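You operate a simulated robot arm through the tools that you are given. There is no shell and no other tool. Be economical: measure what you need, move in short steps, check, and stop when the job is done.

Carry out the task below with a simulated robot arm. There is one attempt and no reset: what you move stays moved.

TASK
Put two of the carrot pieces from the counter by the fridge in the grey bowl.

It is judged by the outcome, as a careful person would: the job done as asked, and still so three seconds after it is handed in. It fails if anything else is knocked over, pushed out of place, dropped, spilled or broken.

THE ROBOT
A 7-joint arm with a two-finger parallel gripper, fixed in place. Base frame: the origin is at the foot of the arm, x ahead of it, y to its left, z up; the work surface is at about z = 0. Lengths are in mm, angles in degrees, forces in N, time in s.
With the tool pointing down near the work surface it reaches from about 220 to 580 mm from the base axis. Its first joint turns from -66.0 to 66.0 degrees. Payload 2.5 kg.
Tool frame: the origin (TCP) lies between the finger pads and is the grasp point; the fingertips stand 23 mm ahead of it; z points along the fingers, y is the line along which they close. The gripper opens to 94 mm. The fingers are 38 mm wide and 10 mm thick; the gripper's body (54 by 96 mm) begins 39 mm behind the TCP.
Orientation is told as [roll, pitch, yaw] about the base's x, y, z axes, in that order, counted from this pose: with the fingers straight down and closing along the base's y, the tool's x points along the base's -x, its y along +y and its z along -z.

THE INTERFACE
- The arm moves only by the tool play_rows. Its argument "series" is a list of rows, each a list of 2 entries, a list of its own where there are three numbers: the shift along the tool's x, y, z in units of 250 mm (1.0 is 250 mm), then the turn about the tool's z in units of 180 degrees (1.0 is 180 degrees). In form: [[[tx, ty, tz], twist], ...]. A call has 1 to 8 rows; each row is the pose to reach, as a shift and turn from the pose commanded when the call began, along the tool's axes at that moment. "fingers" is the closure, from 0 (fully open) to 1 (shut), set as the call begins (left out, the last holds). A call with a number of a shift or a turn outside -1 to 1 is refused whole. A row lasts 0.2 s, in which the tool goes at most 50 mm and 8.6 degrees; a call with a longer step from one row to the next is refused whole, and so is a gripper value outside its range. A pose out of reach is approached as far as the arm can. The call stops where the force on the tool passes 40 N (or 10 N more than at its start, if that is more) or the arm is blocked; 0.2 s more then pass. The fingers move at their own pace (about 108 mm/s each) and stop on an object; they squeeze with about 29 N. The grip force told is the motor's: it shows also when the fingers shut on nothing. Time passes only in rows, and 0.2 s behind the last, so rows that repeat a pose let the fingers close. It gives the time, the measured TCP pose, the force on the tool (base axes), the opening and the grip force at its end, in the units of the frame above (readings bear some noise).
- Cameras (640 x 400 px; columns grow to the right, rows downward): "scene" is fixed at [129.4, -416.4, 540]; the picture's right is [0.73, -0.68, 0.00], its down [-0.41, -0.44, -0.80] and it looks along [0.54, 0.58, -0.61] (base axes); focal length 325 px, centre (320, 200). "wrist" rides on the gripper at [-39, 0, -44] in the tool frame; the picture's right is [0.00, -1.00, 0.00], its down [0.97, 0.00, -0.24] and it looks along [0.24, 0.00, 0.97] (tool axes); focal length 218 px, centre (320, 200).
- capture(camera): a new picture of that camera. No time passes.
- measure_at(camera, pixels): for up to 12 pixels [column, row] of the newest picture of that camera ("zoom" is the newest enlarged one), the place [x, y, z] in the base frame of the surface seen there, good to about 2 mm. No time passes.
- zoom(camera, box): a new picture of the part [left, top, right, bottom] of that camera's present view, enlarged. No time passes.
- close_job(): hands the job in; it is judged then, once.

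Work in short steps. Measure before you move; look again where a grasp or a placing could have gone wrong, and mend it. You have 60 turns and 22 pictures in all, the two below and enlarged ones among them. Open the gripper and draw the arm clear of the work before you hand the job in, unless the task says otherwise; then end with one line.

The tools are called as a command line: name --argument value ..., lists and objects as JSON in quotes. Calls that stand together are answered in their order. play_rows: Moves the arm, as the interface text tells. Its arguments: {"type":"object","properties":{"series":{"type":"array"},"fingers":{"type":"number"}},"required":["series"]} The other tools are called the same way: capture (camera) takes a picture; measure_at (camera, pixels) gives the place of the surface under pixels of a picture; zoom (camera, box) takes an enlarged picture of a part of a camera's view; close_job () hands the job in.

At the start:

```text
t: 0.0
tcp_pos: [402.7, -216.1, 292.0]
tcp_rot: [0.0, 0.0, 0.0]
contact_force: [-0.9, -0.5, 0.5]
opening: 94.1
gripper_force: 0.1
```

scene: 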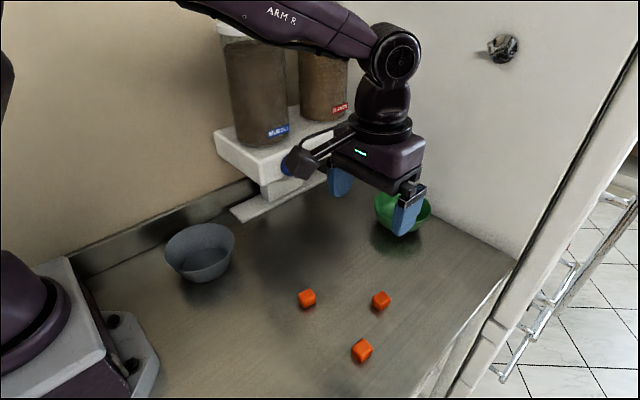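
wrist: 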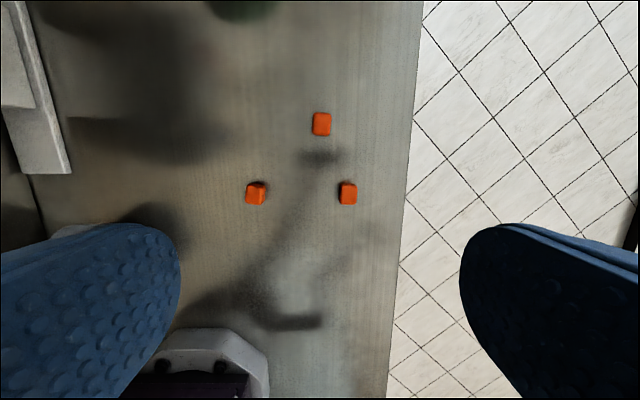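

The scene shows three carrot pieces near (307,298), (381,300) and (361,350), and the grey bowl near (200,250). I'll measure these first.

measure_at --camera "scene" --pixels '[[307, 294], [381, 296], [361, 346], [165, 245], [235, 232], [200, 226], [200, 277], [205, 265], [307, 306], [290, 350], [178, 275], [225, 270]]'

zoom --camera "scene" --box '[150, 200, 450, 388]'

measure_at --camera "wrist" --pixels '[[321, 123], [256, 194], [348, 194], [314, 114], [330, 134]]'

```text
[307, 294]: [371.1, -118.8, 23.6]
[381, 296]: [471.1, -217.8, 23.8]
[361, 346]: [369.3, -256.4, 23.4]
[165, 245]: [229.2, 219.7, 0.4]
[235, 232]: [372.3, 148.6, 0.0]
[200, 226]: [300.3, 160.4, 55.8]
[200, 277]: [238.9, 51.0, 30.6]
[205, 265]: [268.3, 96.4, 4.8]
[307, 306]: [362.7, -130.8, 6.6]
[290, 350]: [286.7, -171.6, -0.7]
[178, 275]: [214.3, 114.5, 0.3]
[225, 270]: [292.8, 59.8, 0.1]
```

```text
2.13 times, centred on (300, 294) of scene
```

zoom: 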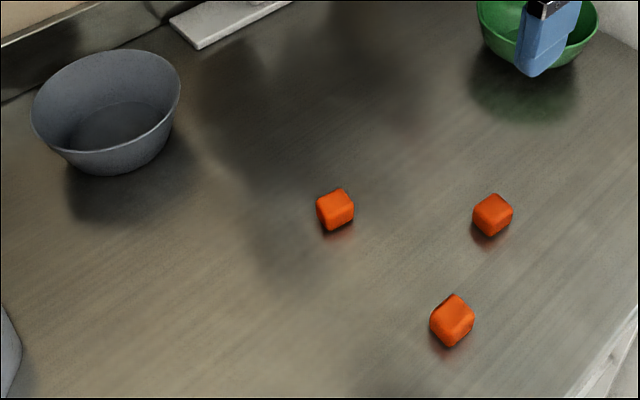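

```text
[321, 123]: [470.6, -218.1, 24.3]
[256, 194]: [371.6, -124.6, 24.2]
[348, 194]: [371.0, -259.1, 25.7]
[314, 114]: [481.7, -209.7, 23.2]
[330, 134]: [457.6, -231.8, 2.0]
```

Cubes are about 24 mm tall. I'll measure the bowl rim, floor and nearby obstacles, using zoom pixels.

measure_at --camera "zoom" --pixels '[[36, 112], [177, 85], [105, 149], [105, 54], [60, 70], [158, 130], [58, 145], [150, 62], [115, 125], [230, 30], [105, 170], [190, 40]]'

measure_at --camera "scene" --pixels '[[220, 140], [290, 180], [265, 150], [325, 130], [240, 215], [255, 100]]'

```text
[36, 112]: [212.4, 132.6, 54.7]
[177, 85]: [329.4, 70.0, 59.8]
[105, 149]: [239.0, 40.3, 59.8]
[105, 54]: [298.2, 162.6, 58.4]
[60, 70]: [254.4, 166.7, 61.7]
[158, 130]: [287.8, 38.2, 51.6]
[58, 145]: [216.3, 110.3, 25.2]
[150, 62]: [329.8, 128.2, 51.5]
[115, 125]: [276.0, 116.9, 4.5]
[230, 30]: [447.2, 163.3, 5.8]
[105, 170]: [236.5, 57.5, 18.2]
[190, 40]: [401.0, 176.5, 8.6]
```

```text
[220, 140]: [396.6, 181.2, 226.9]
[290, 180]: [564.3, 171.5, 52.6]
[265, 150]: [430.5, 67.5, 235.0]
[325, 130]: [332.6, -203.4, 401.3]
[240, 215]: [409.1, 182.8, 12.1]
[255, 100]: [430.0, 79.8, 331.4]
```

Bowl centre is about (270, 102), with its rim at z≈60 and radius ≈65. The shelf begins at x≈390, so I'll stay clear of it. Next I move above the first carrot at about (371, -121), at z 140.

play_rows --series '[[[0.032, 0.094, 0.15], 0], [[0.064, 0.19, 0.3], 0], [[0.096, 0.285, 0.45], 0], [[0.127, 0.38, 0.6], 0], [[0.127, 0.38, 0.608], 0]]' --fingers 0.2

capture --camera "wrist"

```text
t: 1.2
tcp_pos: [370.2, -121.1, 140.8]
tcp_rot: [0.1, 0.0, 0.0]
contact_force: [1.0, -0.3, -0.5]
opening: 75.3
gripper_force: 0.2
```

```text
18 pictures are left
```

wrist: 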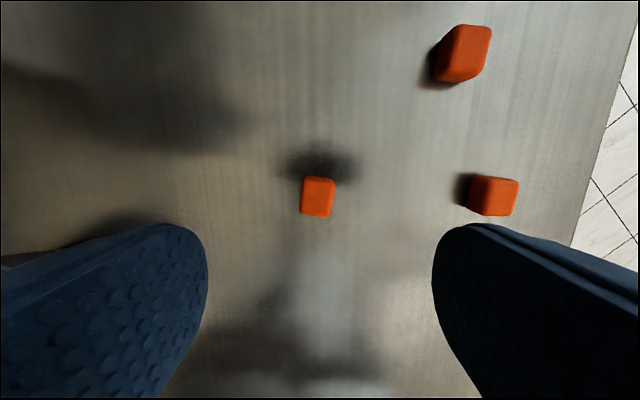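

measure_at --camera "wrist" --pixels '[[318, 184], [318, 197], [318, 210], [305, 197], [331, 197], [480, 195], [495, 195], [510, 195], [495, 181], [495, 212]]'

```text
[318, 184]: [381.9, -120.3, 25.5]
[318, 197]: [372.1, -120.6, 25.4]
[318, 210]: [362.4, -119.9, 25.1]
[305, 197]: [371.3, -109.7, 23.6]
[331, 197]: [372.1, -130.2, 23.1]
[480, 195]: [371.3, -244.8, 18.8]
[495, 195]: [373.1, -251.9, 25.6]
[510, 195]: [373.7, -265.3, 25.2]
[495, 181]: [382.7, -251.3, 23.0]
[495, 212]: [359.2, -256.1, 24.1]
```

The first cube is centred at (371, -120), square to the gripper and free on both sides. I descend to z≈26.5.

play_rows --series '[[[0, 0.003, 0.15], 0], [[0, 0.003, 0.3], 0], [[0, 0.003, 0.4], 0], [[0, 0.003, 0.454], 0], [[0, 0.003, 0.454], 0]]'

play_rows --series '[[[0, 0, 0], 0], [[0, 0, 0], 0], [[0, 0, 0], 0]]' --fingers 1

```text
t: 2.4
tcp_pos: [369.4, -119.2, 24.2]
tcp_rot: [-0.1, 0.0, 0.0]
contact_force: [-0.3, 0.1, 0.0]
opening: 75.3
gripper_force: 0.1
```

```text
t: 3.2
tcp_pos: [370.6, -119.0, 25.3]
tcp_rot: [0.0, 0.0, 0.0]
contact_force: [0.4, 0.1, 0.0]
opening: 25.2
gripper_force: 28.9
```

Cube is held (opening 25.2, 28.9 N). I lift it, then carry it above the bowl.

play_rows --series '[[[0, 0, -0.15], 0], [[0, 0, -0.32], 0], [[0, 0, -0.48], 0], [[0.07, 0.14, -0.5], 0], [[0.14, 0.3, -0.5], 0], [[0.21, 0.46, -0.5], 0], [[0.28, 0.62, -0.5], 0], [[0.3, 0.7, -0.5], 0]]'

play_rows --series '[[[0.024, 0.092, 0], 0], [[0.048, 0.184, 0], 0], [[0.048, 0.184, 0], 0]]'

capture --camera "wrist"

capture --camera "scene"

```text
t: 5.0
tcp_pos: [294.6, 55.1, 150.4]
tcp_rot: [0.0, -0.1, -0.1]
contact_force: [-0.4, -0.4, -0.4]
opening: 25.0
gripper_force: 28.9
```

```text
t: 5.8
tcp_pos: [283.2, 102.7, 152.0]
tcp_rot: [0.0, 0.0, 0.1]
contact_force: [-0.4, 0.6, 0.1]
opening: 24.9
gripper_force: 28.9
```

```text
17 pictures are left
```

wrist: 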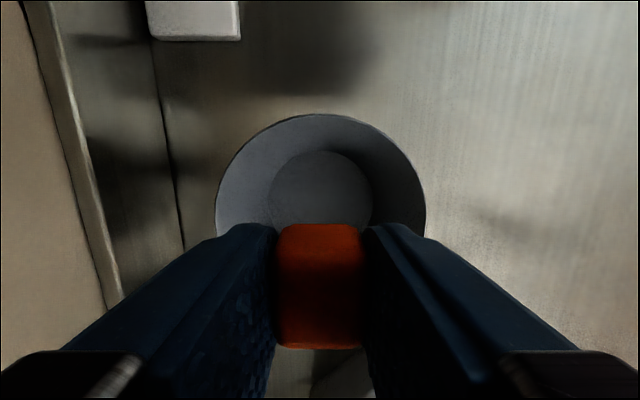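

```text
16 pictures are left
```

scene: 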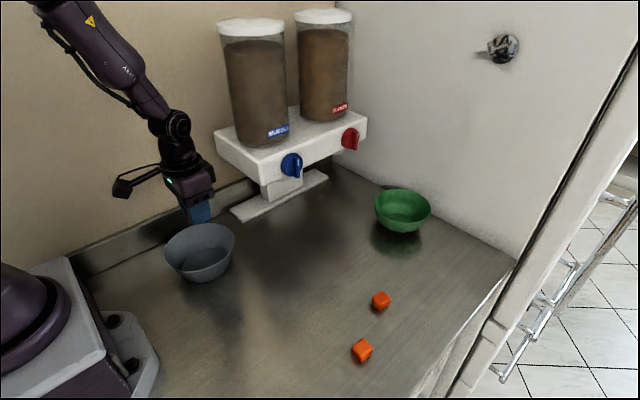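

The bowl is centred under the gripper (floor columns 268–372). I lower the cube to z≈48 inside the bowl and open a little.

play_rows --series '[[[0, 0, 0.14], 0], [[0, 0, 0.28], 0], [[0, 0, 0.37], 0], [[0, 0, 0.41], 0], [[0, 0, 0.41], 0]]'

play_rows --series '[[[0, 0, 0], 0], [[0, 0, 0], 0]]' --fingers 0.57

play_rows --series '[[[0, 0, -0.1], 0], [[0, 0, -0.25], 0], [[0, 0, -0.41], 0], [[0, 0, -0.41], 0]]'

capture --camera "wrist"

```text
t: 7.0
tcp_pos: [283.4, 100.5, 48.0]
tcp_rot: [0.0, 0.0, 0.0]
contact_force: [-0.1, -1.0, 0.0]
opening: 25.1
gripper_force: 29.5
```

```text
t: 7.6
tcp_pos: [282.7, 100.6, 48.8]
tcp_rot: [0.0, 0.0, 0.1]
contact_force: [-0.2, 0.3, 0.6]
opening: 40.4
gripper_force: 0.1
```

```text
t: 8.6
tcp_pos: [281.7, 101.7, 151.1]
tcp_rot: [0.0, 0.0, 0.0]
contact_force: [0.6, 0.0, 0.6]
opening: 40.3
gripper_force: 0.0
```

```text
15 pictures are left
```

wrist: 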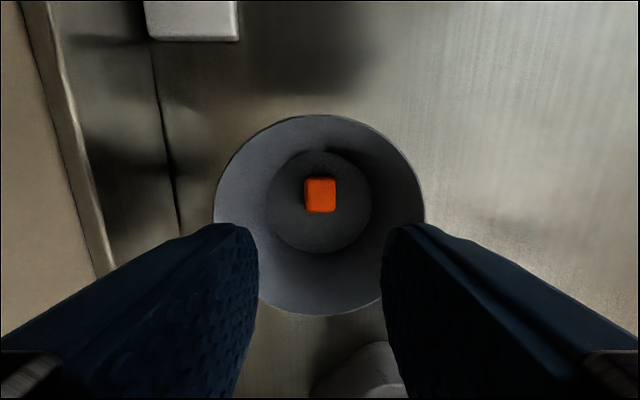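

The first cube is in the bowl at (320,195). Now I travel back above the second one, near (371, -256).

play_rows --series '[[[-0.045, -0.18, 0], 0], [[-0.09, -0.36, 0], 0], [[-0.135, -0.54, 0], 0], [[-0.18, -0.72, 0], 0]]'

play_rows --series '[[[-0.045, -0.18, 0], 0], [[-0.09, -0.36, 0], 0], [[-0.135, -0.54, 0], 0], [[-0.17, -0.71, 0], 0], [[-0.17, -0.71, 0.04], 0]]' --fingers 0.3

capture --camera "wrist"

```text
t: 9.6
tcp_pos: [329.7, -81.1, 151.3]
tcp_rot: [0.0, -0.1, 0.1]
contact_force: [0.2, 0.7, 0.6]
opening: 40.2
gripper_force: 0.0
```

```text
t: 10.8
tcp_pos: [372.0, -256.8, 140.2]
tcp_rot: [0.0, 0.0, -0.1]
contact_force: [-0.2, -0.5, 0.0]
opening: 65.6
gripper_force: 0.0
```

```text
14 pictures are left
```

wrist: 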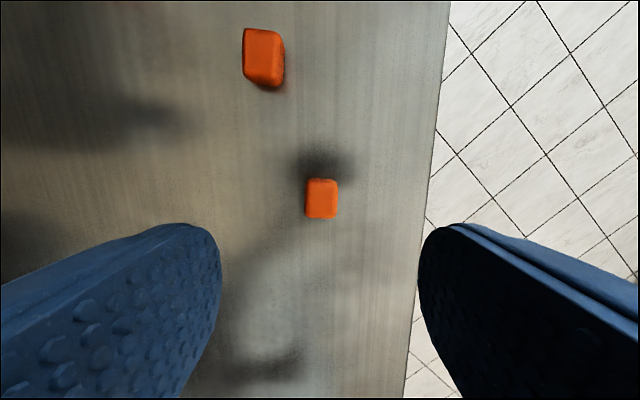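

measure_at --camera "wrist" --pixels '[[321, 199], [308, 199], [335, 199], [321, 185], [321, 213]]'

```text
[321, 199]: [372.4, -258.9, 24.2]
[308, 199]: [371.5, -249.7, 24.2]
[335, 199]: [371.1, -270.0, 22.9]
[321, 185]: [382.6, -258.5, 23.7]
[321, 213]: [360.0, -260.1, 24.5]
```

The second cube is centred at (371.5, -259.3), also square to the gripper. I descend, grip and lift.

play_rows --series '[[[0, -0.012, 0.15], 0], [[0, -0.012, 0.3], 0], [[0, -0.012, 0.4], 0], [[0, -0.012, 0.46], 0], [[0, -0.012, 0.46], 0]]'

play_rows --series '[[[0, 0, 0], 0], [[0, 0, 0], 0], [[0, 0, 0], 0]]' --fingers 1

play_rows --series '[[[0, 0, -0.15], 0], [[0, 0, -0.32], 0], [[0, 0, -0.48], 0], [[0, 0, -0.5], 0]]'

```text
t: 12.0
tcp_pos: [370.9, -260.3, 25.0]
tcp_rot: [-0.1, 0.0, 0.1]
contact_force: [-0.2, -0.2, -0.6]
opening: 66.0
gripper_force: 0.0
```

```text
t: 12.8
tcp_pos: [371.5, -261.1, 25.0]
tcp_rot: [0.0, 0.1, -0.1]
contact_force: [-0.1, 0.4, -1.3]
opening: 24.9
gripper_force: 28.8
```

```text
t: 13.8
tcp_pos: [371.4, -260.9, 152.4]
tcp_rot: [0.0, -0.1, 0.0]
contact_force: [0.1, 0.1, -0.5]
opening: 25.0
gripper_force: 29.0
```

The second cube is held. I carry it to the free side of the bowl at (253, 101.5).

play_rows --series '[[[0.0585, 0.18, 0], 0], [[0.117, 0.36, 0], 0], [[0.1755, 0.54, 0], 0], [[0.234, 0.72, 0], 0]]'

play_rows --series '[[[0.06, 0.18, 0], 0], [[0.12, 0.36, 0], 0], [[0.18, 0.54, 0], 0], [[0.24, 0.72, 0], 0], [[0.24, 0.728, 0], 0], [[0.24, 0.728, 0], 0]]'

capture --camera "wrist"

```text
t: 14.8
tcp_pos: [311.3, -80.1, 152.1]
tcp_rot: [0.1, 0.0, -0.1]
contact_force: [0.6, -0.7, 0.6]
opening: 24.8
gripper_force: 28.8
```

```text
t: 16.2
tcp_pos: [251.7, 102.7, 150.1]
tcp_rot: [0.1, -0.1, 0.0]
contact_force: [0.4, -0.8, -0.9]
opening: 24.9
gripper_force: 29.5
```

```text
13 pictures are left
```

wrist: 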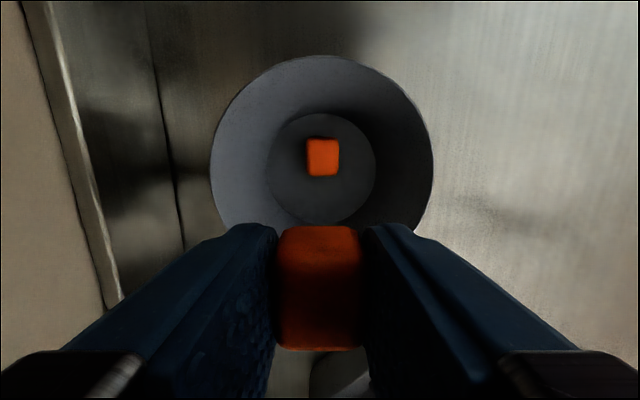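

measure_at --camera "wrist" --pixels '[[322, 157], [322, 172], [322, 120], [322, 200], [322, 217], [275, 165], [370, 165], [322, 58]]'

```text
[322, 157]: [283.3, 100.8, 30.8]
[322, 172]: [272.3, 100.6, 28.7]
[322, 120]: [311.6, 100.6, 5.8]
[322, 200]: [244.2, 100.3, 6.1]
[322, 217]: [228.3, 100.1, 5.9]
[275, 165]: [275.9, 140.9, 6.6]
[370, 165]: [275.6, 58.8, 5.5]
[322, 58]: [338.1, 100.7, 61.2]
```

Floor spans x≈226–316 and the first cube's near edge is at 271, so a cube at 252 fits. I lower, release and raise.

play_rows --series '[[[0, 0, 0.14], 0], [[0, 0, 0.28], 0], [[0, 0, 0.37], 0], [[0, 0, 0.41], 0], [[0, 0, 0.41], 0]]'

play_rows --series '[[[0, 0, 0], 0], [[0, 0, 0], 0]]' --fingers 0.57

play_rows --series '[[[0, 0, -0.1], 0], [[0, 0, -0.25], 0], [[0, 0, -0.41], 0], [[-0.05, -0.1, -0.5], 0], [[-0.1, -0.25, -0.5], 0], [[-0.15, -0.42, -0.5], 0], [[-0.2, -0.58, -0.5], 0], [[-0.2, -0.58, -0.5], 0]]'

capture --camera "scene"

```text
t: 17.4
tcp_pos: [252.3, 101.4, 50.2]
tcp_rot: [0.0, -0.2, -0.2]
contact_force: [-5.5, -1.9, 27.6]
opening: 24.8
gripper_force: 28.8
```

```text
t: 18.0
tcp_pos: [251.2, 102.3, 49.7]
tcp_rot: [0.0, 0.0, 0.1]
contact_force: [0.5, -1.8, 4.6]
opening: 41.2
gripper_force: 0.4
```

```text
t: 19.8
tcp_pos: [304.1, -42.6, 173.5]
tcp_rot: [0.0, 0.0, 0.1]
contact_force: [-0.3, -0.1, -0.5]
opening: 40.2
gripper_force: 0.1
```

```text
12 pictures are left
```

scene: 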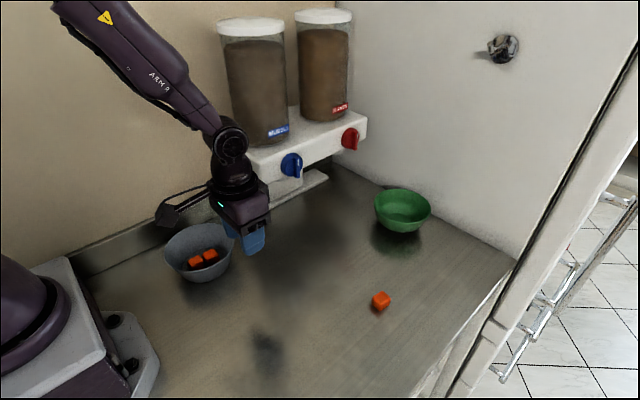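

Both cubes are in the bowl. There was brief contact on the way down, so I move the arm further off, open fully, and check the bowl's position.

play_rows --series '[[[-0.05, -0.15, -0.1], 0], [[-0.1, -0.3, -0.2], 0], [[-0.15, -0.45, -0.3], 0], [[-0.15, -0.45, -0.3], 0]]' --fingers 0

zoom --camera "scene" --box '[150, 200, 450, 388]'

measure_at --camera "zoom" --pixels '[[36, 112], [177, 85], [105, 149], [105, 54], [92, 130], [130, 117]]'

```text
t: 20.8
tcp_pos: [339.7, -153.7, 248.5]
tcp_rot: [0.0, 0.1, 0.0]
contact_force: [-0.3, 0.1, -0.1]
opening: 93.9
gripper_force: 0.0
```

```text
2.13 times, centred on (300, 294) of scene
```

zoom: 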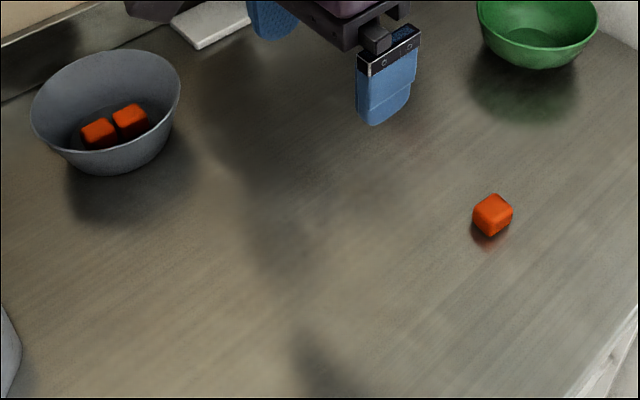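

```text
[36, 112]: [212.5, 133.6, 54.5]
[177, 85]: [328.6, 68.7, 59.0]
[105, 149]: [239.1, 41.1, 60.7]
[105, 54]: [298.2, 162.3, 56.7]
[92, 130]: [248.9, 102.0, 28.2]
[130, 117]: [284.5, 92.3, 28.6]
```

The bowl hasn't moved, both cubes rest on its floor, and the arm is clear with the gripper open. I'm handing it in.

close_job

```text
The job is handed in.
```

Two carrot pieces are in the grey bowl; the third piece was left where it was. The gripper touched the bowl briefly while lowering the second piece, but measurements afterwards show the bowl did not move.
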